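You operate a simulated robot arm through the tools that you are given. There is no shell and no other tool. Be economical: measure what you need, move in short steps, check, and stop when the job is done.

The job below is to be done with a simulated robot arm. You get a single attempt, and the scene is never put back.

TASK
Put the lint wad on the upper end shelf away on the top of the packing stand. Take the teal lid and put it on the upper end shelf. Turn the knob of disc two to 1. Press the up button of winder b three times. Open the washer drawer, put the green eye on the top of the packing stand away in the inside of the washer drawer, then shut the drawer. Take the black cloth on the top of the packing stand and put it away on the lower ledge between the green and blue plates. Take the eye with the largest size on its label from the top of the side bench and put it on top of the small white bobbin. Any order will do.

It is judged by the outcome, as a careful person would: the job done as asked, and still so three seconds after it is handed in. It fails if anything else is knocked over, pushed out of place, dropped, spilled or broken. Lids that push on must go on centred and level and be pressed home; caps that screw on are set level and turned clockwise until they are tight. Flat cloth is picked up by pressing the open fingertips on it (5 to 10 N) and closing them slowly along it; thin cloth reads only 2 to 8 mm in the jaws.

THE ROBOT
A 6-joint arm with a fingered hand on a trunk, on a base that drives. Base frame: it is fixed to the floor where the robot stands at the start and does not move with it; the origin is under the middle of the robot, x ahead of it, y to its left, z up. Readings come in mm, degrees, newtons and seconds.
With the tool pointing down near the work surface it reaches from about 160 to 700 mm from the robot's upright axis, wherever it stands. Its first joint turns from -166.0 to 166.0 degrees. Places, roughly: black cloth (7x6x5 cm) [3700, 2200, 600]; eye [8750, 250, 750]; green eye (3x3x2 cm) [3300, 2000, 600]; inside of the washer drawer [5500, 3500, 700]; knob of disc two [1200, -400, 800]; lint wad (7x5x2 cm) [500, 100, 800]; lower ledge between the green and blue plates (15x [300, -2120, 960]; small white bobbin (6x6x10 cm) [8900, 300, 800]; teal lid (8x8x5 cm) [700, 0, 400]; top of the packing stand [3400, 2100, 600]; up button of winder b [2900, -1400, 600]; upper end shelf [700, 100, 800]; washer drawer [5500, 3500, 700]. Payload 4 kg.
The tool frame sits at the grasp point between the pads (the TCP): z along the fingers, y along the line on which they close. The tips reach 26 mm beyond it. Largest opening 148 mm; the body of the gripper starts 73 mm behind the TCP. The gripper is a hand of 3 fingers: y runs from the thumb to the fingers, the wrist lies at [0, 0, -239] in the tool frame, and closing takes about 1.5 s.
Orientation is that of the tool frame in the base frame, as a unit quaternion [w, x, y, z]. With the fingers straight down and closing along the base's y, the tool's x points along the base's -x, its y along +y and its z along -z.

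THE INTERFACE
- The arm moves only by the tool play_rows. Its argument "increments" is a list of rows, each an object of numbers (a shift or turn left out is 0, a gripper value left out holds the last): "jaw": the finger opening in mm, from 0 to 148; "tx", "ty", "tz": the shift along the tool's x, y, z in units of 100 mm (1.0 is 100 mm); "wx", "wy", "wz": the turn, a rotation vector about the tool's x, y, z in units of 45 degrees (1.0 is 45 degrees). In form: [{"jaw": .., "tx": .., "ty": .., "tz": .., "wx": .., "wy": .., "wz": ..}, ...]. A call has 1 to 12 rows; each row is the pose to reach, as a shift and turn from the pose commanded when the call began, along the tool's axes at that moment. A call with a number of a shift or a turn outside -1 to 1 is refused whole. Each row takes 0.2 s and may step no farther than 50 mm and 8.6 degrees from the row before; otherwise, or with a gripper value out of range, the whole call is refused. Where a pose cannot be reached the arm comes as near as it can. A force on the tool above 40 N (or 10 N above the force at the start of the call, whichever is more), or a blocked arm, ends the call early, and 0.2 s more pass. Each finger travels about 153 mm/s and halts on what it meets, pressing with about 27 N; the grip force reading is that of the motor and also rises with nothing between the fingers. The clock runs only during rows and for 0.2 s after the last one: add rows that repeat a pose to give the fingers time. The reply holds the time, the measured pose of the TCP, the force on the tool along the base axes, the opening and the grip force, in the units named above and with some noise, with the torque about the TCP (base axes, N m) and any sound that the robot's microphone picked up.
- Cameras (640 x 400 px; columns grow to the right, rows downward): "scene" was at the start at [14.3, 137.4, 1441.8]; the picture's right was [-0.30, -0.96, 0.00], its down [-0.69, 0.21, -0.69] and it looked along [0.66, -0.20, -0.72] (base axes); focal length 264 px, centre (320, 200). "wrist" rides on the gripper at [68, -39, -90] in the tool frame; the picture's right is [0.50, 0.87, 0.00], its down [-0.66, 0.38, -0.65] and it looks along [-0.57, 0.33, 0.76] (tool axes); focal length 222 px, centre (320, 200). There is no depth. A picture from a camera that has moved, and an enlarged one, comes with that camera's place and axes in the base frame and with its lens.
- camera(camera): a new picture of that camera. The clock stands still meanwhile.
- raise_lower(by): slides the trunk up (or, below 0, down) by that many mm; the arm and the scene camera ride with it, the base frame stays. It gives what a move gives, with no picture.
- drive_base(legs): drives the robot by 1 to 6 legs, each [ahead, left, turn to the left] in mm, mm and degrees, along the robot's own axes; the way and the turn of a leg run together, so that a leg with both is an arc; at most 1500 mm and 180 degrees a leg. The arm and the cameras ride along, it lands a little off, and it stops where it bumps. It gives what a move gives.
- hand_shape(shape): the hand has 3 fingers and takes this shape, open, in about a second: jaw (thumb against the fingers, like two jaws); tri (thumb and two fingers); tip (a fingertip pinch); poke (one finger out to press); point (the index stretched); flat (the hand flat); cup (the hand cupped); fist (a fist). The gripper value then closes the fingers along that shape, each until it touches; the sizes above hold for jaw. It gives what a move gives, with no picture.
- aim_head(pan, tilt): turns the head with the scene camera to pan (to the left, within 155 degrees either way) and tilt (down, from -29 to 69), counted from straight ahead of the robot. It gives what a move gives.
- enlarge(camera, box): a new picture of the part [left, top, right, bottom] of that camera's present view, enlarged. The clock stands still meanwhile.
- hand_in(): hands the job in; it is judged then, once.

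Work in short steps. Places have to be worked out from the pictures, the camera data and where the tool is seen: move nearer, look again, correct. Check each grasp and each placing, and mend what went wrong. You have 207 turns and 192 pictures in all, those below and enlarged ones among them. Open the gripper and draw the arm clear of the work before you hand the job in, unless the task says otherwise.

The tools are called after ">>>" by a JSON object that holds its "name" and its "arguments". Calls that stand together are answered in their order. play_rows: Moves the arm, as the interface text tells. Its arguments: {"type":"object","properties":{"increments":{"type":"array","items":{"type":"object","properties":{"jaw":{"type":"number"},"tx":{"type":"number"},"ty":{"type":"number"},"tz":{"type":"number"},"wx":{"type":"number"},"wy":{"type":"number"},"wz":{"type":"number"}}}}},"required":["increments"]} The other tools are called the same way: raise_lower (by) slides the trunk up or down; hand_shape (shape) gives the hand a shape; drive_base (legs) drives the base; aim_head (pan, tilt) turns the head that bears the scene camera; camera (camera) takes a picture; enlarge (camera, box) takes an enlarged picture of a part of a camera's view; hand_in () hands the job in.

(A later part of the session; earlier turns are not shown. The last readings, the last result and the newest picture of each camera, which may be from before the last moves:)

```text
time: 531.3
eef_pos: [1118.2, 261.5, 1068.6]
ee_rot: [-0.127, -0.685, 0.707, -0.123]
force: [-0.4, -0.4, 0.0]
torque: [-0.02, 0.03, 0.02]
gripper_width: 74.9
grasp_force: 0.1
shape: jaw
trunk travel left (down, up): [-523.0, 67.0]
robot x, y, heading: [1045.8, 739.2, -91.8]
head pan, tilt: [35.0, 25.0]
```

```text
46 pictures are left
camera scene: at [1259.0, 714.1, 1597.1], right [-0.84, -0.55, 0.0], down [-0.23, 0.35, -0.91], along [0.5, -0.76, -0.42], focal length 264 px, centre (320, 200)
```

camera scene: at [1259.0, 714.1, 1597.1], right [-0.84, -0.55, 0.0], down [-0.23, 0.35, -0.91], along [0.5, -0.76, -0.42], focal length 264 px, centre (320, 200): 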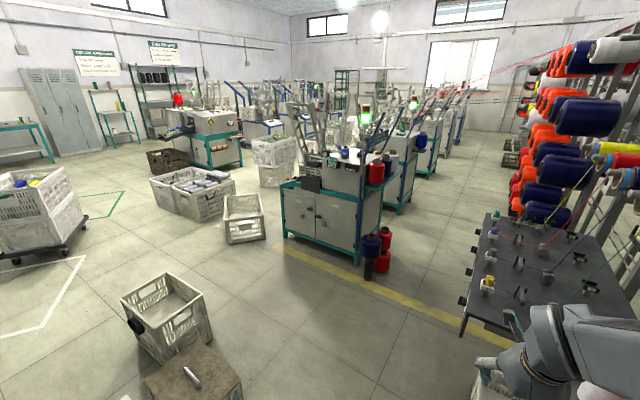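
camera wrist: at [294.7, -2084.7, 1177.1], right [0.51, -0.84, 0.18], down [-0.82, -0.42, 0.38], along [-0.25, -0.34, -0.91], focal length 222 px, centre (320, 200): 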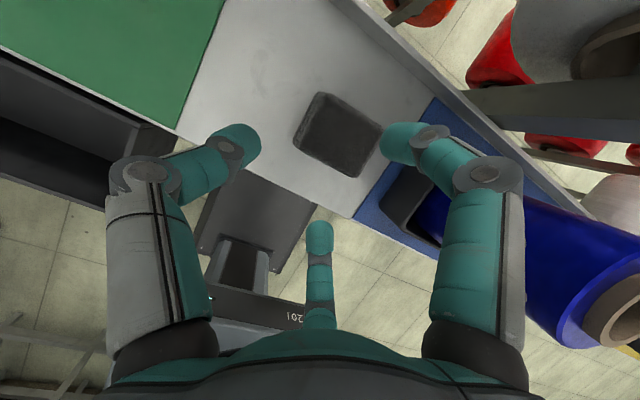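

The robot is against pegs on the back of the frame. Move straight left (+X) away from them, then ahead.

>>> {"name": "drive_base", "arguments": {"legs": [[0, 250, 0], [0, 430, 1.6], [1060, 0, 0]]}}

>>> {"name": "aim_head", "arguments": {"pan": -70, "tilt": 40}}

>>> {"name": "camera", "arguments": {"camera": "scene"}}

```text
time: 540.5
eef_pos: [1819.2, -829.2, 1066.7]
ee_rot: [0.125, 0.696, -0.696, 0.124]
force: [0.0, 0.1, 0.0]
torque: [-0.02, -0.01, 0.01]
gripper_width: 75.1
grasp_force: 0.0
shape: jaw
trunk travel left (down, up): [-523.0, 67.0]
robot x, y, heading: [1733.4, -359.4, -89.9]
head pan, tilt: [35.0, 25.0]
```

```text
time: 542.3
eef_pos: [1819.8, -828.6, 1067.8]
ee_rot: [0.126, 0.697, -0.695, 0.125]
force: [-0.7, -0.2, 0.4]
torque: [-0.01, 0.04, 0.02]
gripper_width: 74.8
grasp_force: 0.0
shape: jaw
trunk travel left (down, up): [-523.0, 67.0]
robot x, y, heading: [1734.8, -359.7, -89.8]
head pan, tilt: [-70.0, 40.0]
```

```text
45 pictures are left
camera scene: at [1813.1, -327.6, 1573.8], right [-0.35, 0.94, 0.0], down [0.6, 0.22, -0.77], along [-0.72, -0.27, -0.64], focal length 264 px, centre (320, 200)
```

scene: 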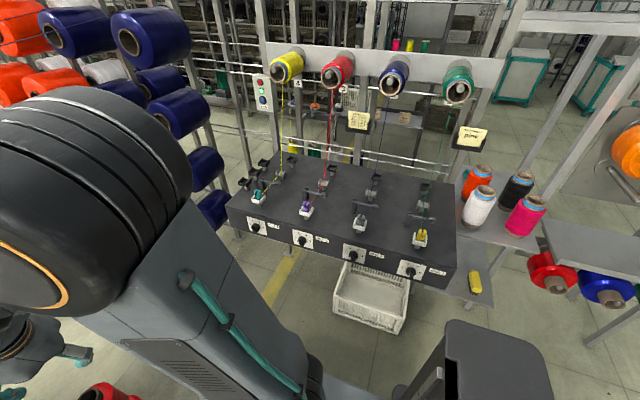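

Found the four dials on the table's +X front. Enlarge.

>>> {"name": "enlarge", "arguments": {"camera": "scene", "box": [230, 190, 460, 300]}}

>>> {"name": "enlarge", "arguments": {"camera": "scene", "box": [330, 230, 460, 295]}}

```text
2.78 times, centred on (345, 245) of scene
camera zoom: at [1813.1, -327.6, 1573.8], right [-0.35, 0.94, 0.0], down [0.6, 0.22, -0.77], along [-0.72, -0.27, -0.64], focal length 736 px, centre (250, 75)
```

zoom: 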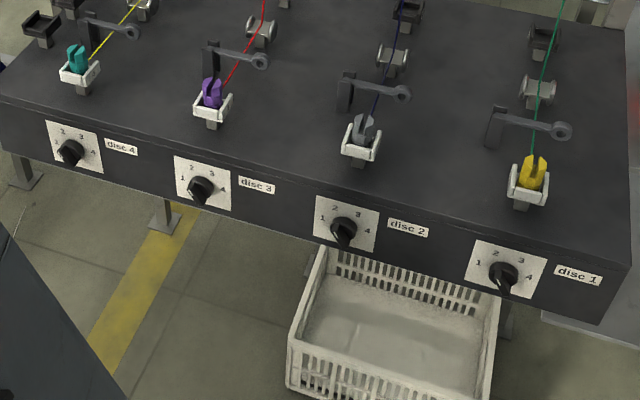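

```text
4.92 times, centred on (395, 262) of scene
camera zoom: at [1813.1, -327.6, 1573.8], right [-0.35, 0.94, 0.0], down [0.6, 0.22, -0.77], along [-0.72, -0.27, -0.64], focal length 1302 px, centre (-49, -108)
```

zoom: 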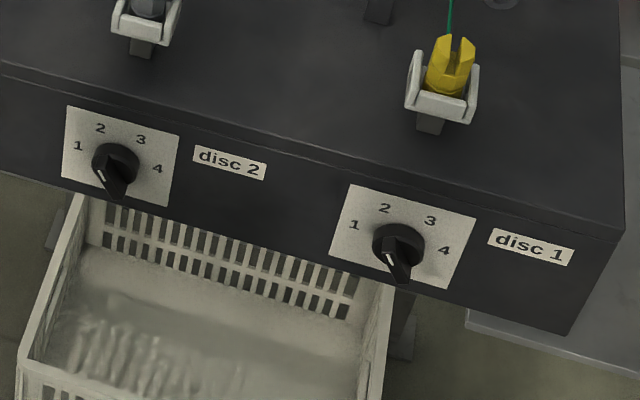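

Disc 2's knob is at ≈[1200, −426, 800]. Pitch the hand up to point forward, lower the trunk, step back and turn to face −X.

>>> {"name": "play_rows", "arguments": {"increments": [{"tx": 0.2, "tz": 0.07, "wy": 0.15}, {"tx": 0.4, "tz": 0.14, "wy": 0.3}, {"tx": 0.6, "tz": 0.22, "wy": 0.45}, {"tx": 0.8, "tz": 0.3, "wy": 0.6}, {"tx": 0.9, "tz": 0.34, "wy": 0.78}]}}

>>> {"name": "play_rows", "arguments": {"increments": [{"wy": 0.15}, {"wy": 0.3}, {"wy": 0.45}, {"wy": 0.6}, {"wy": 0.77}]}}

>>> {"name": "drive_base", "arguments": {"legs": [[0, 200, 0], [0, 0, -90]]}}

>>> {"name": "raise_lower", "arguments": {"by": -240}}

>>> {"name": "camera", "arguments": {"camera": "wrist"}}

```text
time: 543.5
eef_pos: [1819.5, -946.1, 1159.9]
ee_rot: [0.296, 0.645, -0.637, 0.302]
force: [0.0, -0.3, 1.1]
torque: [0.01, 0.0, -0.01]
gripper_width: 75.2
grasp_force: 0.1
shape: jaw
out of reach, approached as far as the arm can: row 3, 4, 5
trunk travel left (down, up): [-523.0, 67.0]
robot x, y, heading: [1734.7, -355.5, -89.7]
head pan, tilt: [-70.0, 40.0]
```

```text
time: 544.7
eef_pos: [1828.9, -952.0, 1220.1]
ee_rot: [0.315, 0.638, -0.602, 0.362]
force: [0.0, 0.3, 0.1]
torque: [0.0, 0.02, -0.02]
gripper_width: 75.1
grasp_force: 0.0
shape: jaw
out of reach, approached as far as the arm can: row 1, 2, 3, 4, 5
trunk travel left (down, up): [-523.0, 67.0]
robot x, y, heading: [1736.8, -359.5, -89.9]
head pan, tilt: [-70.0, 40.0]
```

```text
time: 550.2
eef_pos: [1339.9, -436.2, 1220.1]
ee_rot: [-0.477, -0.014, 0.878, -0.027]
force: [-0.1, -0.3, 0.0]
torque: [-0.01, 0.01, 0.01]
gripper_width: 75.0
grasp_force: 0.1
shape: jaw
trunk travel left (down, up): [-523.0, 67.0]
robot x, y, heading: [1935.6, -360.2, 178.6]
head pan, tilt: [-70.0, 40.0]
```

```text
time: 552.7
eef_pos: [1340.5, -436.3, 980.5]
ee_rot: [-0.478, -0.013, 0.878, -0.026]
force: [-0.3, -0.5, -0.2]
torque: [0.0, -0.01, 0.0]
gripper_width: 75.0
grasp_force: 0.1
shape: jaw
trunk travel left (down, up): [-283.0, 307.0]
robot x, y, heading: [1935.2, -360.2, 178.7]
head pan, tilt: [-70.0, 40.0]
```

```text
42 pictures are left
camera wrist: at [1381.4, -470.4, 1086.2], right [-0.31, 0.87, 0.39], down [0.89, 0.42, -0.21], along [-0.34, 0.28, -0.9], focal length 222 px, centre (320, 200)
```

wrist: 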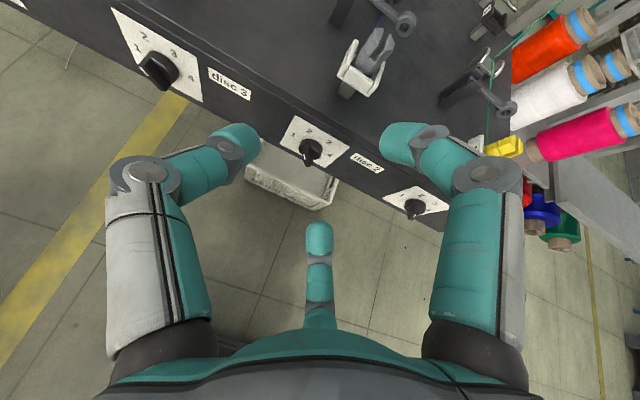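

Disc 2 dial is visible. The hand is still pitched 33° down; lower it relative to the shoulder and pitch up further.

>>> {"name": "play_rows", "arguments": {"increments": [{"tx": -0.28, "tz": 0.18}, {"tx": -0.56, "tz": 0.36}, {"tx": -0.84, "tz": 0.54}, {"tx": -0.84, "tz": 0.54, "wy": 0.15}, {"tx": -0.84, "tz": 0.54, "wy": 0.3}, {"tx": -0.84, "tz": 0.54, "wy": 0.45}, {"tx": -0.84, "tz": 0.54, "wy": 0.6}, {"tx": -0.84, "tz": 0.54, "wy": 0.73}]}}

>>> {"name": "camera", "arguments": {"camera": "wrist"}}

```text
time: 554.5
eef_pos: [1333.2, -448.6, 961.3]
ee_rot: [-0.463, -0.015, 0.886, -0.026]
force: [-0.3, -0.3, -0.7]
torque: [0.01, 0.01, -0.02]
gripper_width: 74.9
grasp_force: 0.0
shape: jaw
out of reach, approached as far as the arm can: row 1, 2, 3, 4, 5, 6, 7, 8
trunk travel left (down, up): [-283.0, 307.0]
robot x, y, heading: [1933.9, -360.5, 178.8]
head pan, tilt: [-70.0, 40.0]
```

```text
41 pictures are left
camera wrist: at [1370.8, -483.0, 1069.4], right [-0.33, 0.86, 0.38], down [0.89, 0.42, -0.18], along [-0.31, 0.28, -0.91], focal length 222 px, centre (320, 200)
```

wrist: 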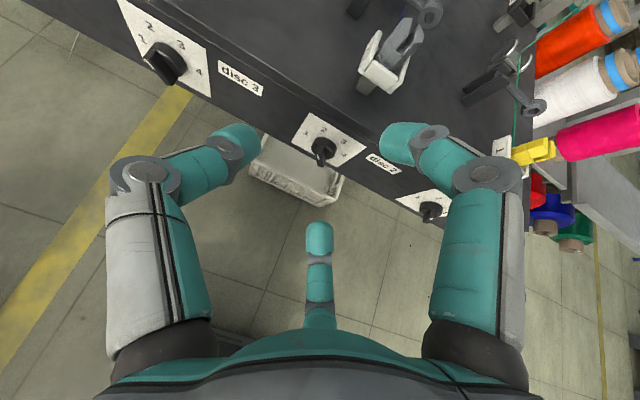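

>>> {"name": "enlarge", "arguments": {"camera": "wrist", "box": [280, 100, 380, 190]}}

```text
4.44 times, centred on (330, 145) of wrist
camera zoom: at [1370.8, -483.0, 1069.4], right [-0.33, 0.86, 0.38], down [0.89, 0.42, -0.18], along [-0.31, 0.28, -0.91], focal length 987 px, centre (276, 444)
```

zoom: 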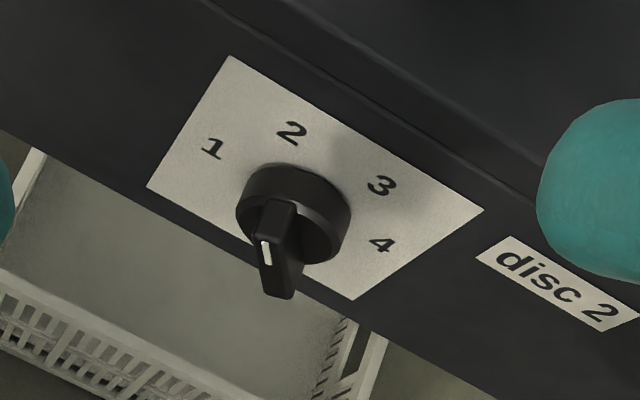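

The dial reads 2 (pointer ≈35° left of up); 1 is at the left. I'll use the poke finger to press the pointer's upper-left end down. Take the poke shape, pitch to ≈50° and move nearer.

>>> {"name": "hand_shape", "arguments": {"shape": "poke"}}

>>> {"name": "play_rows", "arguments": {"increments": [{"wy": -0.13}, {"wy": -0.26}, {"wy": -0.36}, {"wy": -0.36, "tz": 0.3, "tx": -0.08, "ty": 0.07}, {"wy": -0.36, "tz": 0.55, "tx": -0.15, "ty": 0.07}, {"wy": -0.36, "tz": 0.71, "tx": -0.185, "ty": 0.07}, {"wy": -0.36, "tz": 0.71, "tx": -0.185, "ty": 0.07}]}}

>>> {"name": "camera", "arguments": {"camera": "wrist"}}

```text
time: 555.4
eef_pos: [1333.2, -448.1, 962.4]
ee_rot: [-0.463, -0.016, 0.886, -0.026]
force: [0.2, 0.1, -0.6]
torque: [-0.01, 0.0, 0.0]
gripper_width: 0.0
grasp_force: 0.1
shape: poke
trunk travel left (down, up): [-283.0, 307.0]
robot x, y, heading: [1934.5, -357.9, 178.6]
head pan, tilt: [-70.0, 40.0]
```

```text
time: 557.0
eef_pos: [1286.7, -443.7, 903.4]
ee_rot: [-0.334, -0.02, 0.942, -0.024]
force: [1.5, 0.1, -0.3]
torque: [-0.01, 0.01, 0.01]
gripper_width: 0.0
grasp_force: 0.0
shape: poke
out of reach, approached as far as the arm can: row 1
trunk travel left (down, up): [-283.0, 307.0]
robot x, y, heading: [1937.2, -356.8, 178.7]
head pan, tilt: [-70.0, 40.0]
```

```text
39 pictures are left
camera wrist: at [1292.7, -478.4, 1018.0], right [-0.43, 0.85, 0.29], down [0.9, 0.43, 0.08], along [-0.05, 0.29, -0.95], focal length 222 px, centre (320, 200)
```

wrist: 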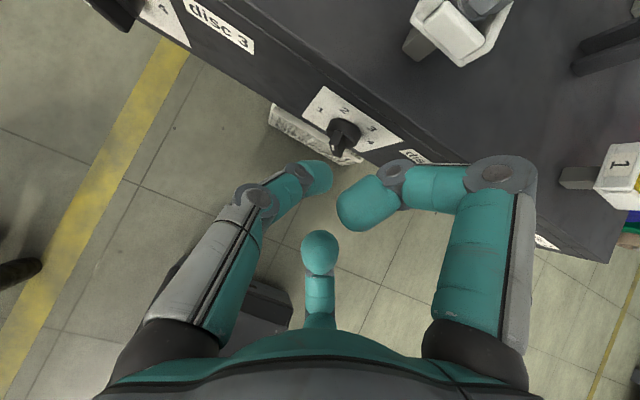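

>>> {"name": "enlarge", "arguments": {"camera": "wrist", "box": [280, 70, 400, 190]}}

```text
3.33 times, centred on (340, 130) of wrist
camera zoom: at [1292.7, -478.4, 1018.0], right [-0.43, 0.85, 0.29], down [0.9, 0.43, 0.08], along [-0.05, 0.29, -0.95], focal length 740 px, centre (253, 433)
```

zoom: 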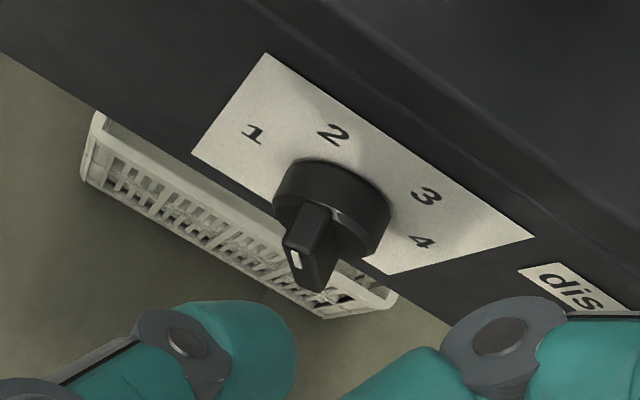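

White mark triangulates to ≈[1233, −429, 819]; dial centre ≈[1208, −425, 815]. Position the fingertip just above the pointer's left end.

>>> {"name": "play_rows", "arguments": {"increments": [{"tx": 0.1, "ty": 0.06, "tz": 0.1}, {"tx": 0.1, "ty": 0.12, "tz": 0.3}, {"tx": 0.09, "ty": 0.12, "tz": 0.45}, {"tx": 0.086, "ty": 0.12, "tz": 0.547}, {"tx": 0.086, "ty": 0.12, "tz": 0.547}]}}

>>> {"name": "camera", "arguments": {"camera": "wrist"}}

```text
time: 558.2
eef_pos: [1243.0, -434.8, 867.5]
ee_rot: [-0.334, -0.019, 0.942, -0.025]
force: [-0.2, 0.2, 1.0]
torque: [-0.02, -0.01, -0.01]
gripper_width: 0.0
grasp_force: 0.0
shape: poke
trunk travel left (down, up): [-283.0, 307.0]
robot x, y, heading: [1933.9, -358.3, 178.6]
head pan, tilt: [-70.0, 40.0]
```

```text
37 pictures are left
camera wrist: at [1251.4, -470.5, 981.6], right [-0.43, 0.85, 0.29], down [0.9, 0.43, 0.08], along [-0.05, 0.29, -0.95], focal length 222 px, centre (320, 200)
```

wrist: 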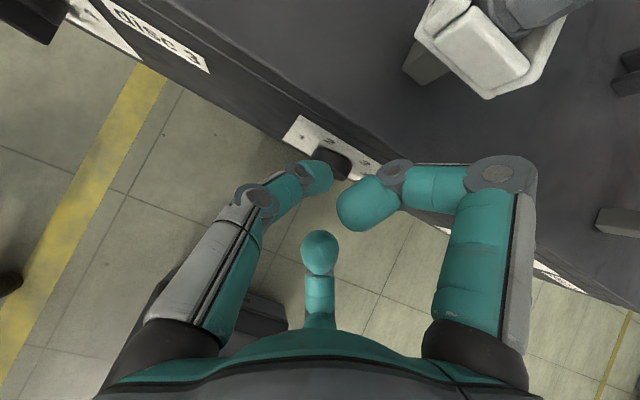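

Now press straight down in small steps (24 mm), watching force.

>>> {"name": "play_rows", "arguments": {"increments": [{"tx": -0.025, "tz": 0.031}, {"tx": -0.05, "tz": 0.062}, {"tx": -0.076, "tz": 0.093}, {"tx": -0.1, "tz": 0.124}, {"tx": -0.126, "tz": 0.155}, {"tx": -0.151, "tz": 0.186}]}}

>>> {"name": "camera", "arguments": {"camera": "wrist"}}

```text
time: 559.6
eef_pos: [1244.7, -435.4, 845.4]
ee_rot: [-0.334, -0.019, 0.942, -0.024]
force: [-0.3, -1.0, 2.1]
torque: [0.0, 0.03, -0.01]
gripper_width: 0.0
grasp_force: 0.1
shape: poke
trunk travel left (down, up): [-283.0, 307.0]
robot x, y, heading: [1935.5, -359.5, 178.5]
head pan, tilt: [-70.0, 40.0]
```

```text
36 pictures are left
camera wrist: at [1251.7, -471.1, 958.4], right [-0.43, 0.85, 0.29], down [0.9, 0.43, 0.08], along [-0.05, 0.29, -0.95], focal length 222 px, centre (320, 200)
```

wrist: 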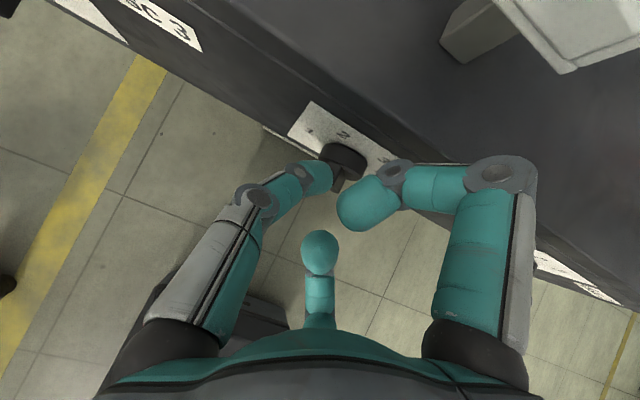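

>>> {"name": "enlarge", "arguments": {"camera": "wrist", "box": [280, 90, 400, 210]}}

```text
3.33 times, centred on (340, 150) of wrist
camera zoom: at [1251.7, -471.1, 958.4], right [-0.43, 0.85, 0.29], down [0.9, 0.43, 0.08], along [-0.05, 0.29, -0.95], focal length 740 px, centre (253, 367)
```

zoom: 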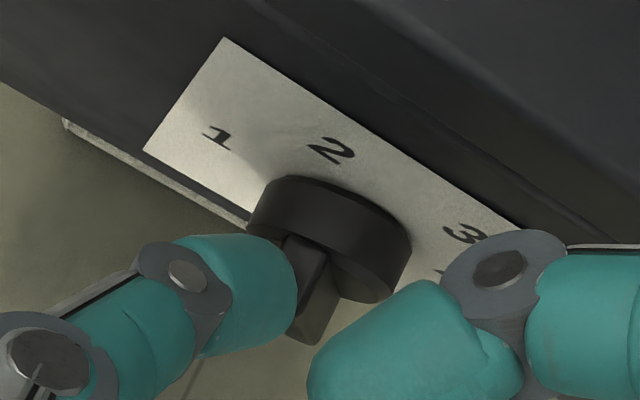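

Unclear; lift the finger back up and compare the pointer.

>>> {"name": "play_rows", "arguments": {"increments": [{"tx": 0.05, "tz": -0.15}, {"tx": 0.1, "tz": -0.35}, {"tx": 0.1, "tz": -0.5}]}}

>>> {"name": "enlarge", "arguments": {"camera": "wrist", "box": [270, 70, 390, 190]}}

```text
time: 560.4
eef_pos: [1268.1, -432.3, 889.0]
ee_rot: [-0.334, -0.02, 0.942, -0.025]
force: [0.4, 1.0, -0.4]
torque: [0.02, -0.03, -0.01]
gripper_width: 0.0
grasp_force: 0.1
shape: poke
trunk travel left (down, up): [-283.0, 307.0]
robot x, y, heading: [1938.6, -359.7, 178.6]
head pan, tilt: [-70.0, 40.0]
```

```text
3.33 times, centred on (330, 130) of wrist
camera zoom: at [1275.7, -468.2, 1004.2], right [-0.43, 0.85, 0.29], down [0.9, 0.43, 0.08], along [-0.05, 0.29, -0.95], focal length 740 px, centre (287, 433)
```

zoom: 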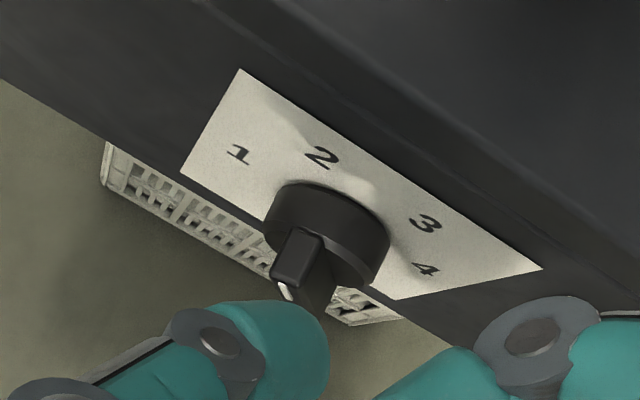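

The pointer has moved toward 1. Press again, 8–9 mm deeper.

>>> {"name": "play_rows", "arguments": {"increments": [{"tx": 0.02, "ty": -0.02, "tz": 0.16}, {"tx": 0.028, "ty": -0.02, "tz": 0.33}, {"tx": -0.03, "ty": -0.02, "tz": 0.4}, {"tx": -0.08, "ty": -0.02, "tz": 0.46}, {"tx": -0.11, "ty": -0.02, "tz": 0.5}, {"tx": -0.135, "ty": -0.02, "tz": 0.53}, {"tx": -0.155, "ty": -0.02, "tz": 0.555}]}}

>>> {"name": "play_rows", "arguments": {"increments": [{"tx": 0.15, "tz": -0.15}, {"tx": 0.2, "tz": -0.4}, {"tx": 0.2, "tz": -0.6}]}}

>>> {"name": "enlarge", "arguments": {"camera": "wrist", "box": [270, 70, 390, 190]}}

```text
time: 562.0
eef_pos: [1245.3, -440.2, 838.2]
ee_rot: [-0.335, -0.02, 0.942, -0.025]
force: [1.3, -7.5, 5.3]
torque: [-0.1, 0.06, 0.08]
gripper_width: 0.0
grasp_force: 0.0
shape: poke
trunk travel left (down, up): [-283.0, 307.0]
robot x, y, heading: [1936.8, -361.3, 178.1]
head pan, tilt: [-70.0, 40.0]
```

```text
time: 562.8
eef_pos: [1268.8, -434.7, 895.6]
ee_rot: [-0.334, -0.019, 0.942, -0.024]
force: [0.4, 0.2, -0.5]
torque: [-0.02, 0.01, -0.01]
gripper_width: 0.1
grasp_force: 0.1
shape: poke
trunk travel left (down, up): [-283.0, 307.0]
robot x, y, heading: [1931.4, -353.9, 178.3]
head pan, tilt: [-70.0, 40.0]
```

```text
3.33 times, centred on (330, 130) of wrist
camera zoom: at [1275.9, -470.1, 1008.8], right [-0.43, 0.85, 0.29], down [0.9, 0.43, 0.08], along [-0.05, 0.29, -0.95], focal length 740 px, centre (287, 433)
```

zoom: 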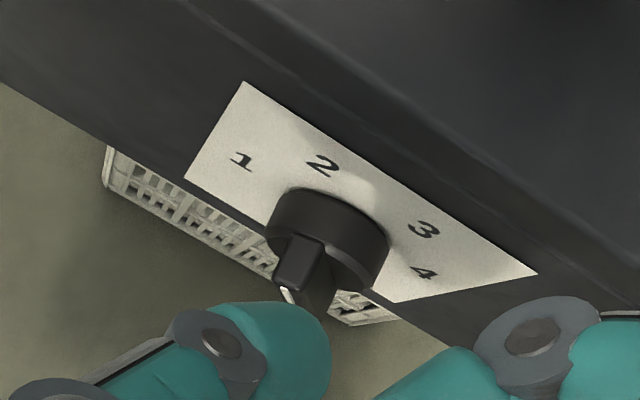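

Back off 80 for a more frontal look at the dial.

>>> {"name": "drive_base", "arguments": {"legs": [[-80, 0, 0]]}}

>>> {"name": "enlarge", "arguments": {"camera": "wrist", "box": [310, 10, 430, 120]}}

```text
time: 563.9
eef_pos: [1348.3, -435.5, 895.7]
ee_rot: [-0.334, -0.018, 0.942, -0.024]
force: [0.0, 0.2, 0.8]
torque: [0.0, -0.01, 0.03]
gripper_width: 0.0
grasp_force: 0.0
shape: poke
trunk travel left (down, up): [-283.0, 307.0]
robot x, y, heading: [2013.8, -356.5, 178.6]
head pan, tilt: [-70.0, 40.0]
```

```text
3.64 times, centred on (370, 65) of wrist
camera zoom: at [1355.7, -471.6, 1008.8], right [-0.43, 0.85, 0.29], down [0.9, 0.43, 0.08], along [-0.05, 0.29, -0.95], focal length 808 px, centre (138, 691)
```

zoom: 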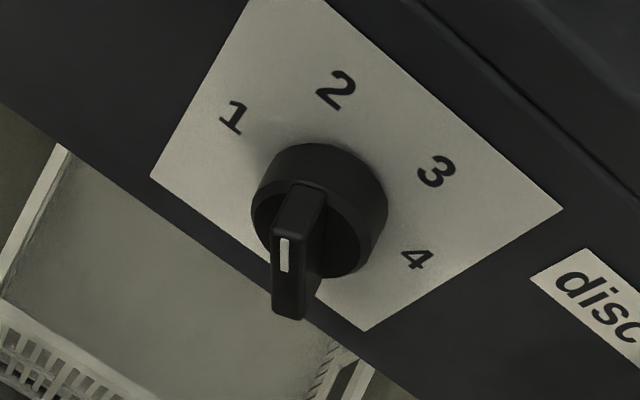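

The pointer is still at 2. Pressing down slid off; instead I'll push the pointer's upper end sideways to the left from its right side. Return forward 80 first.

>>> {"name": "drive_base", "arguments": {"legs": [[80, 0, 0]]}}

```text
time: 564.9
eef_pos: [1268.9, -432.9, 896.3]
ee_rot: [-0.334, -0.019, 0.942, -0.024]
force: [-0.2, -0.4, 0.2]
torque: [-0.01, 0.0, 0.0]
gripper_width: 0.0
grasp_force: 0.2
shape: poke
trunk travel left (down, up): [-283.0, 307.0]
robot x, y, heading: [1935.2, -355.8, 178.5]
head pan, tilt: [-70.0, 40.0]
```

>>> {"name": "play_rows", "arguments": {"increments": [{"tx": 0.03, "ty": 0.12, "tz": 0.12}, {"tx": 0.06, "ty": 0.226, "tz": 0.25}, {"tx": -0.04, "ty": 0.23, "tz": 0.37}, {"tx": -0.136, "ty": 0.237, "tz": 0.498}, {"tx": -0.136, "ty": 0.237, "tz": 0.498}]}}

>>> {"name": "camera", "arguments": {"camera": "wrist"}}

```text
time: 566.1
eef_pos: [1247.1, -412.4, 846.8]
ee_rot: [-0.334, -0.019, 0.942, -0.024]
force: [-0.5, -0.4, 0.5]
torque: [-0.01, -0.01, 0.01]
gripper_width: 0.0
grasp_force: 0.1
shape: poke
trunk travel left (down, up): [-283.0, 307.0]
robot x, y, heading: [1935.6, -363.8, 178.6]
head pan, tilt: [-70.0, 40.0]
```

```text
31 pictures are left
camera wrist: at [1253.7, -448.6, 959.9], right [-0.43, 0.86, 0.29], down [0.9, 0.43, 0.08], along [-0.05, 0.29, -0.95], focal length 222 px, centre (320, 200)
```

wrist: 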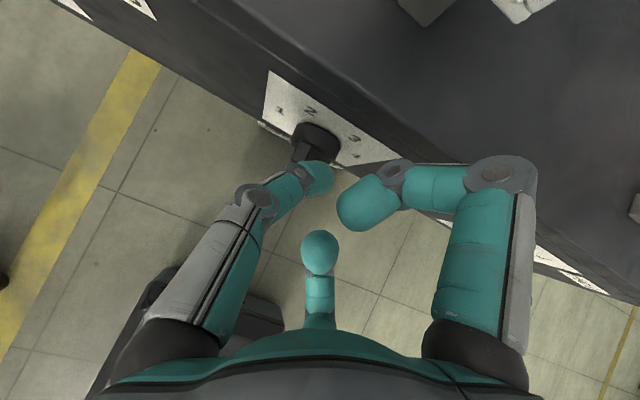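

The tip is on the right side of the pointer. Sweep left along the arc.

>>> {"name": "play_rows", "arguments": {"increments": [{"tx": -0.011, "ty": -0.059, "tz": 0.019}, {"tx": -0.004, "ty": -0.109, "tz": 0.014}, {"tx": -0.003, "ty": -0.149, "tz": 0.017}, {"tx": -0.011, "ty": -0.199, "tz": 0.031}, {"tx": -0.026, "ty": -0.228, "tz": 0.052}, {"tx": -0.035, "ty": -0.247, "tz": 0.065}, {"tx": -0.035, "ty": -0.247, "tz": 0.065}]}}

>>> {"name": "enlarge", "arguments": {"camera": "wrist", "box": [270, 80, 390, 200]}}

```text
time: 567.7
eef_pos: [1247.2, -436.7, 841.5]
ee_rot: [-0.335, -0.017, 0.942, -0.023]
force: [-0.5, -0.4, -0.7]
torque: [0.0, -0.03, 0.04]
gripper_width: 0.0
grasp_force: 0.0
shape: poke
trunk travel left (down, up): [-283.0, 307.0]
robot x, y, heading: [1934.8, -358.2, 178.5]
head pan, tilt: [-70.0, 40.0]
```

```text
3.33 times, centred on (330, 140) of wrist
camera zoom: at [1253.8, -472.5, 954.2], right [-0.43, 0.85, 0.29], down [0.9, 0.43, 0.08], along [-0.05, 0.29, -0.95], focal length 740 px, centre (287, 400)
```

zoom: 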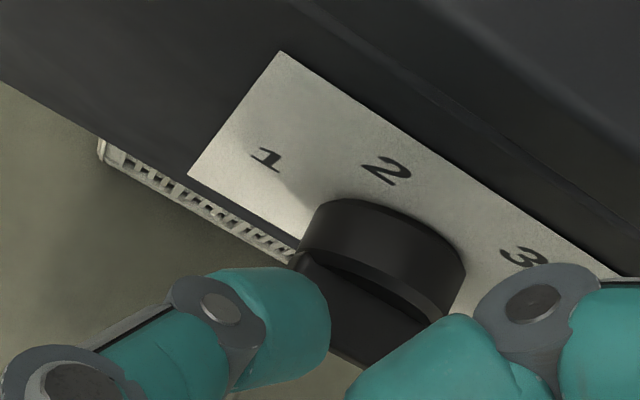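

The bar now lies horizontal. Withdraw up and back to check the reading.

>>> {"name": "play_rows", "arguments": {"increments": [{"tx": 0.15, "tz": -0.1}, {"tx": 0.25, "tz": -0.3}, {"tx": 0.3, "tz": -0.5}]}}

>>> {"name": "drive_base", "arguments": {"legs": [[-95, 0, 0]]}}

>>> {"name": "enlarge", "arguments": {"camera": "wrist", "box": [300, 0, 430, 120]}}

```text
time: 568.5
eef_pos: [1254.6, -432.2, 900.3]
ee_rot: [-0.334, -0.018, 0.942, -0.024]
force: [0.7, -0.5, -0.6]
torque: [0.0, -0.01, 0.04]
gripper_width: 0.0
grasp_force: 0.1
shape: poke
trunk travel left (down, up): [-283.0, 307.0]
robot x, y, heading: [1933.4, -358.7, 178.4]
head pan, tilt: [-70.0, 40.0]
```

```text
time: 569.6
eef_pos: [1350.4, -436.6, 900.4]
ee_rot: [-0.334, -0.018, 0.942, -0.023]
force: [0.5, -0.5, 0.8]
torque: [0.0, 0.0, 0.04]
gripper_width: 0.0
grasp_force: 0.0
shape: poke
trunk travel left (down, up): [-283.0, 307.0]
robot x, y, heading: [2033.4, -360.7, 178.5]
head pan, tilt: [-70.0, 40.0]
```

```text
3.33 times, centred on (365, 60) of wrist
camera zoom: at [1357.1, -471.9, 1012.8], right [-0.43, 0.85, 0.29], down [0.9, 0.43, 0.08], along [-0.05, 0.29, -0.95], focal length 740 px, centre (170, 667)
```

zoom: 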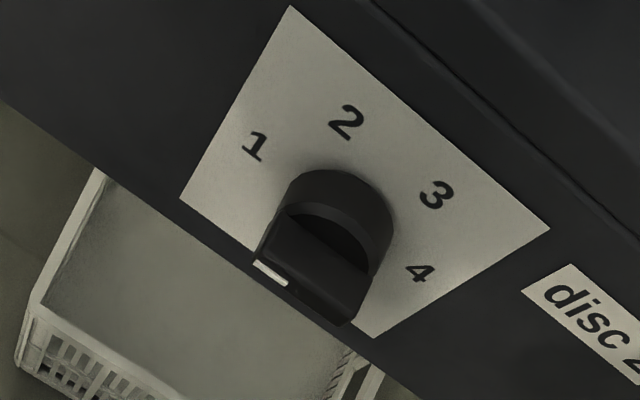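

Pointer now points exactly at 1. Next winder b; look toward it from here.

>>> {"name": "aim_head", "arguments": {"pan": 128, "tilt": 28}}

>>> {"name": "camera", "arguments": {"camera": "scene"}}

```text
time: 572.5
eef_pos: [1351.1, -436.0, 900.0]
ee_rot: [-0.335, -0.019, 0.942, -0.024]
force: [-0.2, 0.0, -0.6]
torque: [0.0, 0.01, -0.04]
gripper_width: 0.0
grasp_force: 0.1
shape: poke
trunk travel left (down, up): [-283.0, 307.0]
robot x, y, heading: [2028.0, -364.1, 178.5]
head pan, tilt: [128.0, 28.0]
```

```text
28 pictures are left
camera scene: at [2139.4, -596.5, 1352.3], right [-0.8, -0.6, 0.0], down [-0.28, 0.38, -0.88], along [0.53, -0.71, -0.47], focal length 264 px, centre (320, 200)
```

scene: 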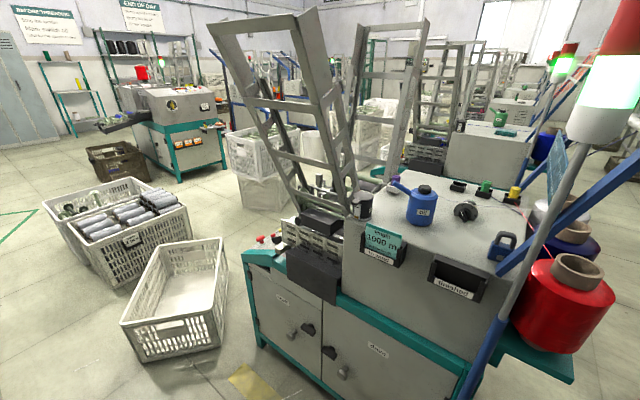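

>>> {"name": "enlarge", "arguments": {"camera": "scene", "box": [225, 190, 415, 330]}}

```text
2.86 times, centred on (320, 260) of scene
camera zoom: at [2139.4, -596.5, 1352.3], right [-0.8, -0.6, 0.0], down [-0.28, 0.38, -0.88], along [0.53, -0.71, -0.47], focal length 756 px, centre (320, 29)
```

zoom: 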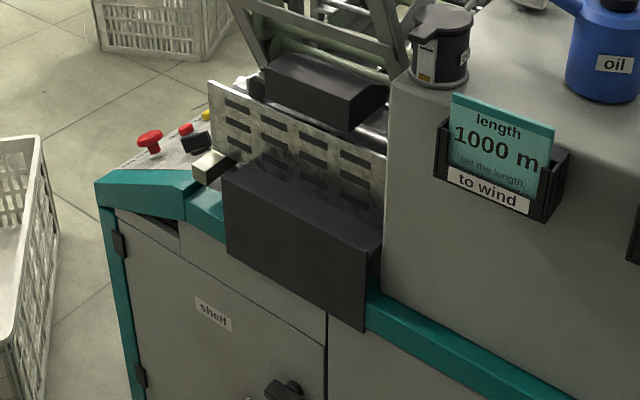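

The winder's control panel is at its +X end, around [2900, −1250…−1400, 600]. Retract the hand, turn to −Y and approach from the front-left.

>>> {"name": "play_rows", "arguments": {"increments": [{"tx": -0.2, "tz": -0.16}, {"tx": -0.4, "tz": -0.32}, {"tx": -0.6, "tz": -0.48}, {"tx": -0.776, "tz": -0.628}]}}

>>> {"name": "drive_base", "arguments": {"legs": [[0, 0, 91.5], [60, 780, 0]]}}

>>> {"name": "aim_head", "arguments": {"pan": 0, "tilt": 40}}

>>> {"name": "camera", "arguments": {"camera": "scene"}}

```text
time: 573.5
eef_pos: [1452.1, -430.3, 899.8]
ee_rot: [-0.334, -0.018, 0.942, -0.023]
force: [-1.0, -0.8, -0.9]
torque: [0.01, 0.01, 0.0]
gripper_width: 0.0
grasp_force: 0.0
shape: poke
trunk travel left (down, up): [-283.0, 307.0]
robot x, y, heading: [2030.4, -360.5, 178.6]
head pan, tilt: [128.0, 28.0]
```

```text
time: 581.6
eef_pos: [2892.2, -1001.0, 898.7]
ee_rot: [0.217, 0.686, -0.645, 0.256]
force: [0.0, -0.9, 0.7]
torque: [0.0, -0.03, -0.01]
gripper_width: 0.0
grasp_force: 0.2
shape: poke
trunk travel left (down, up): [-283.0, 307.0]
robot x, y, heading: [2810.5, -422.4, -90.3]
head pan, tilt: [128.0, 28.0]
```

```text
time: 583.7
eef_pos: [2891.7, -1001.6, 899.6]
ee_rot: [0.216, 0.686, -0.645, 0.256]
force: [-0.4, -0.5, -0.4]
torque: [0.01, -0.03, -0.02]
gripper_width: 0.2
grasp_force: 0.0
shape: poke
trunk travel left (down, up): [-283.0, 307.0]
robot x, y, heading: [2809.5, -422.4, -90.3]
head pan, tilt: [0.0, 40.0]
```

```text
26 pictures are left
camera scene: at [2968.7, -448.8, 1333.8], right [-1.0, 0.0, 0.0], down [0.0, 0.64, -0.77], along [0.0, -0.77, -0.64], focal length 264 px, centre (320, 200)
```

scene: 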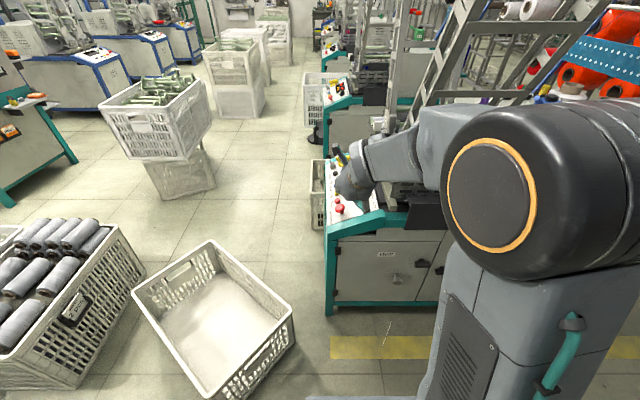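

>>> {"name": "enlarge", "arguments": {"camera": "scene", "box": [310, 145, 400, 235]}}

>>> {"name": "camera", "arguments": {"camera": "wrist"}}

```text
4.44 times, centred on (355, 190) of scene
camera zoom: at [2968.7, -448.8, 1333.8], right [-1.0, 0.0, 0.0], down [0.0, 0.64, -0.77], along [0.0, -0.77, -0.64], focal length 1176 px, centre (164, 244)
```

zoom: 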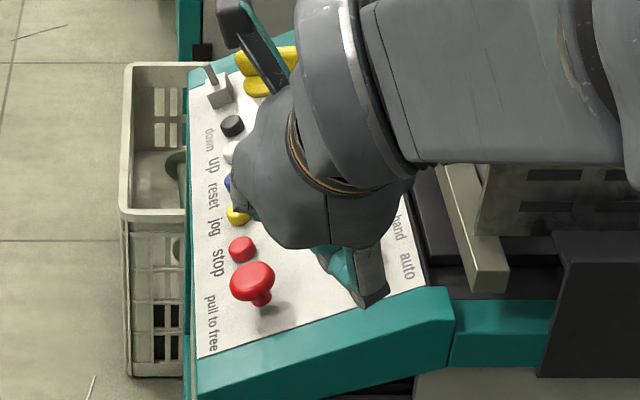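

```text
24 pictures are left
camera wrist: at [2927.7, -995.3, 1013.0], right [-0.85, -0.45, 0.29], down [-0.45, 0.89, 0.08], along [-0.29, -0.06, -0.95], focal length 222 px, centre (320, 200)
```

wrist: 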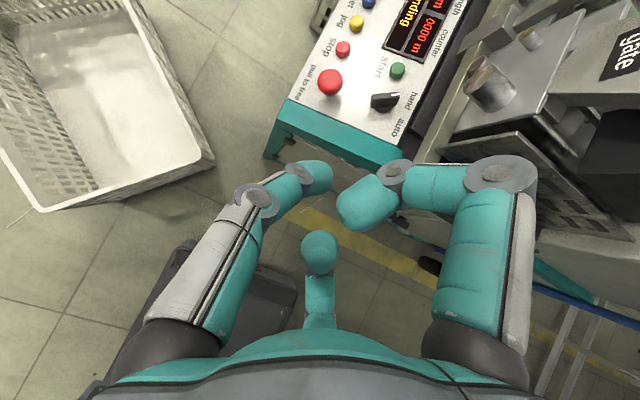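

Buttons run back along the console: stop −1256, jog −1305, …, so "up" (white) ≈[2902, −1402, 660]. Drive ahead 300 above the console and look.

>>> {"name": "drive_base", "arguments": {"legs": [[300, 8, 0]]}}

>>> {"name": "camera", "arguments": {"camera": "wrist"}}

```text
time: 585.7
eef_pos: [2900.1, -1298.5, 899.8]
ee_rot: [0.217, 0.686, -0.646, 0.256]
force: [-1.4, 0.2, 0.2]
torque: [-0.04, -0.02, 0.01]
gripper_width: 0.0
grasp_force: 0.0
shape: poke
trunk travel left (down, up): [-283.0, 307.0]
robot x, y, heading: [2819.0, -721.3, -90.0]
head pan, tilt: [0.0, 40.0]
```

```text
23 pictures are left
camera wrist: at [2935.8, -1292.6, 1013.0], right [-0.84, -0.45, 0.29], down [-0.45, 0.89, 0.08], along [-0.29, -0.06, -0.95], focal length 222 px, centre (320, 200)
```

wrist: 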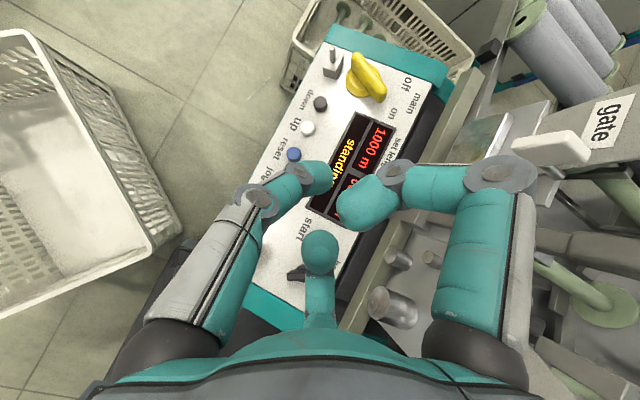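

Up button ≈[2901, −1411, 657]. Drive 102 ahead and lower the trunk 195 to hover over it.

>>> {"name": "drive_base", "arguments": {"legs": [[102, 0, 0]]}}

>>> {"name": "raise_lower", "arguments": {"by": -195}}

>>> {"name": "camera", "arguments": {"camera": "wrist"}}

```text
time: 586.8
eef_pos: [2900.7, -1357.6, 899.7]
ee_rot: [0.215, 0.687, -0.645, 0.255]
force: [0.7, 1.0, 0.5]
torque: [0.03, 0.0, 0.03]
gripper_width: 0.0
grasp_force: 0.1
shape: poke
trunk travel left (down, up): [-283.0, 307.0]
robot x, y, heading: [2820.5, -780.5, -90.1]
head pan, tilt: [0.0, 40.0]
stopped in leg 1: the robot was blocked; the commanded pose is now the measured one
```

```text
time: 588.9
eef_pos: [2899.9, -1358.6, 704.1]
ee_rot: [0.216, 0.687, -0.645, 0.256]
force: [-0.3, 0.6, -0.8]
torque: [0.0, 0.05, 0.03]
gripper_width: 0.2
grasp_force: 0.1
shape: poke
trunk travel left (down, up): [-88.0, 502.0]
robot x, y, heading: [2814.7, -776.2, -90.2]
head pan, tilt: [0.0, 40.0]
```

```text
22 pictures are left
camera wrist: at [2936.2, -1351.1, 817.5], right [-0.84, -0.45, 0.29], down [-0.45, 0.89, 0.08], along [-0.29, -0.06, -0.95], focal length 222 px, centre (320, 200)
```

wrist: 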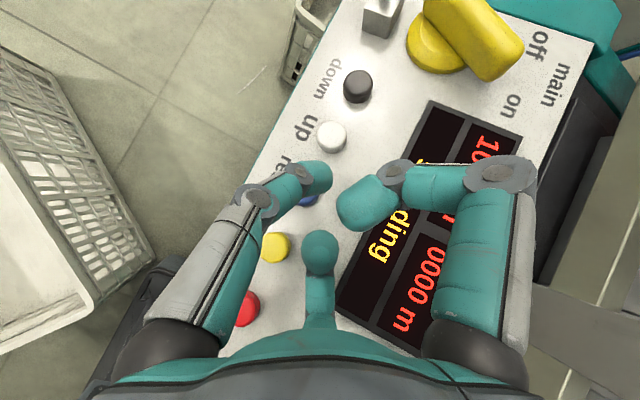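

Base reached the cabinet; I'll reach the last 39 mm with the arm to hover over the white button.

>>> {"name": "play_rows", "arguments": {"increments": [{"tx": 0.1, "ty": 0.013, "tz": 0.08}, {"tx": 0.2, "ty": 0.026, "tz": 0.16}, {"tx": 0.302, "ty": 0.038, "tz": 0.244}, {"tx": 0.302, "ty": 0.038, "tz": 0.244}]}}

>>> {"name": "camera", "arguments": {"camera": "wrist"}}

```text
time: 589.9
eef_pos: [2900.1, -1395.6, 703.1]
ee_rot: [0.216, 0.687, -0.645, 0.256]
force: [-0.2, 0.2, -0.3]
torque: [0.01, 0.02, 0.04]
gripper_width: 0.0
grasp_force: 0.1
shape: poke
trunk travel left (down, up): [-88.0, 502.0]
robot x, y, heading: [2816.6, -778.4, -90.3]
head pan, tilt: [0.0, 40.0]
```

```text
21 pictures are left
camera wrist: at [2935.2, -1389.7, 816.6], right [-0.84, -0.45, 0.29], down [-0.45, 0.89, 0.08], along [-0.29, -0.06, -0.95], focal length 222 px, centre (320, 200)
```

wrist: 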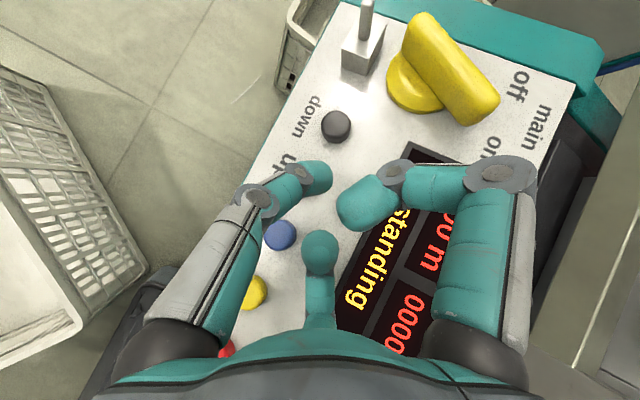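

Tip is over the button. Press down slowly to find contact.

>>> {"name": "play_rows", "arguments": {"increments": [{"tx": -0.063, "ty": 0.003, "tz": 0.077}, {"tx": -0.113, "ty": 0.006, "tz": 0.139}, {"tx": -0.132, "ty": 0.007, "tz": 0.162}, {"tx": -0.145, "ty": 0.008, "tz": 0.178}, {"tx": -0.158, "ty": 0.008, "tz": 0.193}, {"tx": -0.17, "ty": 0.009, "tz": 0.209}, {"tx": -0.183, "ty": 0.01, "tz": 0.224}]}}

```text
time: 591.5
eef_pos: [2898.8, -1396.1, 674.7]
ee_rot: [0.215, 0.687, -0.645, 0.255]
force: [-0.5, -0.4, 2.5]
torque: [0.09, 0.04, 0.02]
gripper_width: 0.2
grasp_force: 0.1
shape: poke
trunk travel left (down, up): [-88.0, 502.0]
robot x, y, heading: [2815.5, -779.1, -90.4]
head pan, tilt: [0.0, 40.0]
```

>>> {"name": "play_rows", "arguments": {"increments": [{"tx": -0.01, "tz": 0.012}, {"tx": -0.019, "tz": 0.023}, {"tx": -0.028, "tz": 0.035}]}}

>>> {"name": "enlarge", "arguments": {"camera": "wrist", "box": [260, 100, 480, 340]}}

```text
time: 592.3
eef_pos: [2900.4, -1395.4, 676.0]
ee_rot: [0.218, 0.687, -0.643, 0.258]
force: [5.8, 2.4, 34.0]
torque: [2.11, 1.22, -0.44]
gripper_width: 0.1
grasp_force: 0.0
shape: poke
trunk travel left (down, up): [-88.0, 502.0]
robot x, y, heading: [2820.7, -777.7, -90.1]
head pan, tilt: [0.0, 40.0]
```

```text
1.67 times, centred on (370, 220) of wrist
camera zoom: at [2936.1, -1388.7, 788.2], right [-0.84, -0.45, 0.29], down [-0.45, 0.89, 0.08], along [-0.29, -0.07, -0.95], focal length 370 px, centre (237, 167)
```

zoom: 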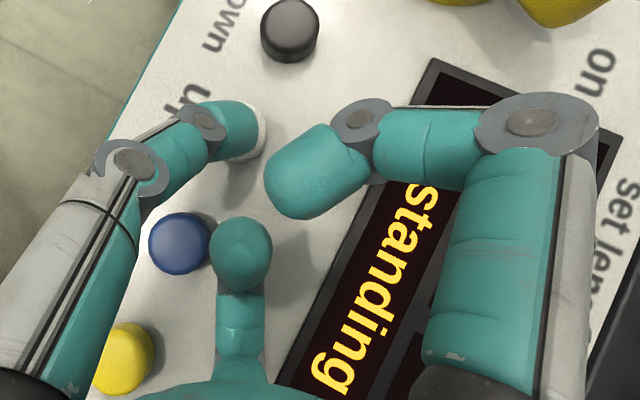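

A curled finger touched the console first. Raise 60, bring the hand vertical and turn it −90° so the poke finger leads.

>>> {"name": "play_rows", "arguments": {"increments": [{"tx": 0.126, "tz": -0.155}, {"tx": 0.252, "tz": -0.31}, {"tx": 0.378, "tz": -0.464}, {"tx": 0.378, "tz": -0.464, "wy": -0.17}, {"tx": 0.378, "tz": -0.464, "wy": -0.34}, {"tx": 0.378, "tz": -0.464, "wy": -0.51}, {"tx": 0.378, "tz": -0.464, "wy": -0.68}, {"tx": 0.378, "tz": -0.464, "wy": -0.85}]}}

>>> {"name": "play_rows", "arguments": {"increments": [{"wz": -0.167}, {"wz": -0.333}, {"wz": -0.5}, {"wz": -0.667}, {"wz": -0.833}, {"wz": -1.0}]}}

>>> {"name": "play_rows", "arguments": {"increments": [{"wz": -0.167}, {"wz": -0.333}, {"wz": -0.5}, {"wz": -0.667}, {"wz": -0.833}, {"wz": -1.0}]}}

>>> {"name": "camera", "arguments": {"camera": "wrist"}}

```text
time: 594.1
eef_pos: [2896.9, -1395.9, 731.4]
ee_rot: [-0.007, 0.733, -0.679, 0.017]
force: [0.8, 1.0, 0.3]
torque: [-0.04, 0.01, -0.02]
gripper_width: 0.0
grasp_force: 0.1
shape: poke
trunk travel left (down, up): [-88.0, 502.0]
robot x, y, heading: [2814.2, -778.2, -90.2]
head pan, tilt: [0.0, 40.0]
```

```text
time: 595.5
eef_pos: [2897.7, -1396.6, 729.8]
ee_rot: [-0.001, 0.938, -0.347, 0.018]
force: [-0.9, 0.7, -0.3]
torque: [0.02, -0.01, -0.01]
gripper_width: 0.2
grasp_force: 0.1
shape: poke
trunk travel left (down, up): [-88.0, 502.0]
robot x, y, heading: [2815.7, -781.6, -90.2]
head pan, tilt: [0.0, 40.0]
```

```text
time: 596.9
eef_pos: [2898.3, -1397.5, 731.0]
ee_rot: [0.006, 0.999, 0.038, 0.017]
force: [0.8, 0.7, -0.2]
torque: [-0.01, 0.03, -0.03]
gripper_width: 0.2
grasp_force: 0.0
shape: poke
trunk travel left (down, up): [-88.0, 502.0]
robot x, y, heading: [2820.8, -776.6, -90.2]
head pan, tilt: [0.0, 40.0]
```

```text
19 pictures are left
camera wrist: at [2959.7, -1352.4, 821.7], right [0.56, -0.82, 0.03], down [-0.65, -0.42, 0.64], along [-0.51, -0.38, -0.77], focal length 222 px, centre (320, 200)
```

wrist: 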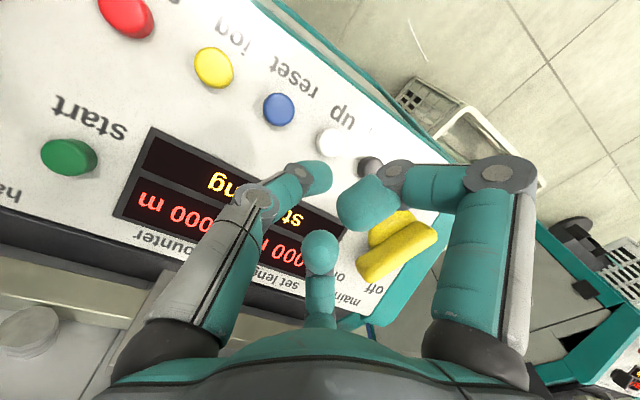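

Up button ≈[2904, −1408]. Align and press: down to just above, then slowly.

>>> {"name": "play_rows", "arguments": {"increments": [{"tx": 0.036, "ty": 0.113}, {"tx": 0.036, "ty": 0.113, "tz": 0.18}, {"tx": 0.036, "ty": 0.113, "tz": 0.33}, {"tx": 0.036, "ty": 0.113, "tz": 0.4}, {"tx": 0.036, "ty": 0.113, "tz": 0.43}, {"tx": 0.036, "ty": 0.113, "tz": 0.46}, {"tx": 0.036, "ty": 0.113, "tz": 0.48}]}}

>>> {"name": "camera", "arguments": {"camera": "wrist"}}

```text
time: 598.5
eef_pos: [2904.1, -1408.3, 683.8]
ee_rot: [0.006, 0.999, 0.037, 0.017]
force: [0.4, 0.4, 0.6]
torque: [-0.03, 0.02, 0.0]
gripper_width: 0.0
grasp_force: 0.0
shape: poke
trunk travel left (down, up): [-88.0, 502.0]
robot x, y, heading: [2821.2, -779.2, -89.9]
head pan, tilt: [0.0, 40.0]
```

```text
18 pictures are left
camera wrist: at [2965.7, -1364.2, 774.2], right [0.56, -0.83, 0.03], down [-0.65, -0.42, 0.64], along [-0.51, -0.38, -0.77], focal length 222 px, centre (320, 200)
```

wrist: 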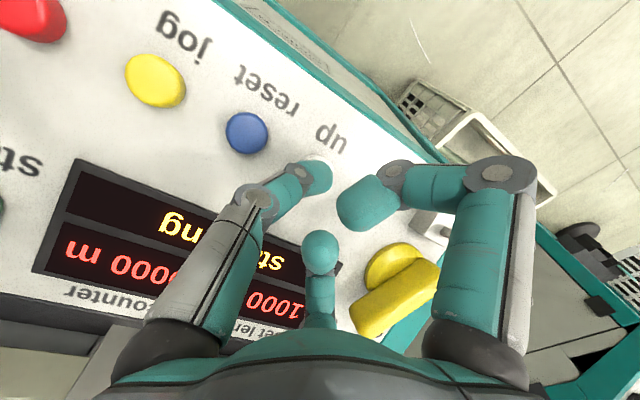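

Aligned over the button, no contact yet. Continue down in 2 mm steps.

>>> {"name": "play_rows", "arguments": {"increments": [{"tz": 0.02}, {"tz": 0.04}, {"tz": 0.06}, {"tz": 0.08}, {"tz": 0.1}]}}

```text
time: 599.7
eef_pos: [2905.1, -1407.6, 674.8]
ee_rot: [0.006, 0.999, 0.037, 0.017]
force: [2.7, -0.3, 6.1]
torque: [-0.03, -0.01, 0.04]
gripper_width: 0.0
grasp_force: 0.0
shape: poke
trunk travel left (down, up): [-88.0, 502.0]
robot x, y, heading: [2816.4, -782.0, -90.2]
head pan, tilt: [0.0, 40.0]
heard: click
```

Heard a click with 6 N — first press. Release fully, then check the display.

>>> {"name": "play_rows", "arguments": {"increments": [{"tz": -0.05}, {"tz": -0.12}, {"tz": -0.15}, {"tz": -0.15}]}}

>>> {"name": "enlarge", "arguments": {"camera": "wrist", "box": [30, 140, 350, 340]}}

```text
time: 600.7
eef_pos: [2904.8, -1408.2, 687.7]
ee_rot: [0.006, 0.999, 0.037, 0.016]
force: [-0.9, 0.2, -0.2]
torque: [0.0, -0.03, 0.0]
gripper_width: 0.0
grasp_force: 0.0
shape: poke
trunk travel left (down, up): [-88.0, 502.0]
robot x, y, heading: [2811.3, -777.1, -90.0]
head pan, tilt: [0.0, 40.0]
```

```text
2.00 times, centred on (190, 240) of wrist
camera zoom: at [2966.3, -1363.8, 779.4], right [0.56, -0.83, 0.03], down [-0.65, -0.42, 0.64], along [-0.51, -0.38, -0.77], focal length 444 px, centre (580, 120)
```

zoom: 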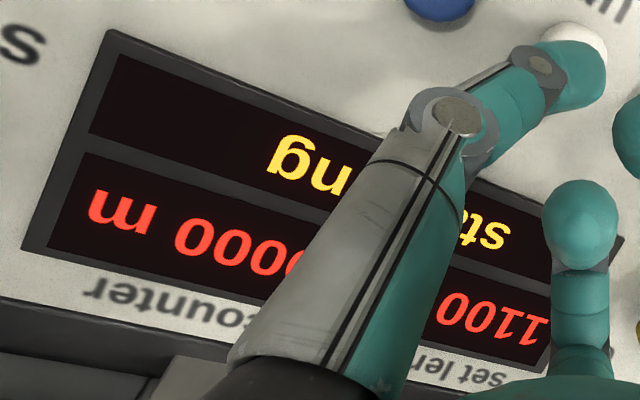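

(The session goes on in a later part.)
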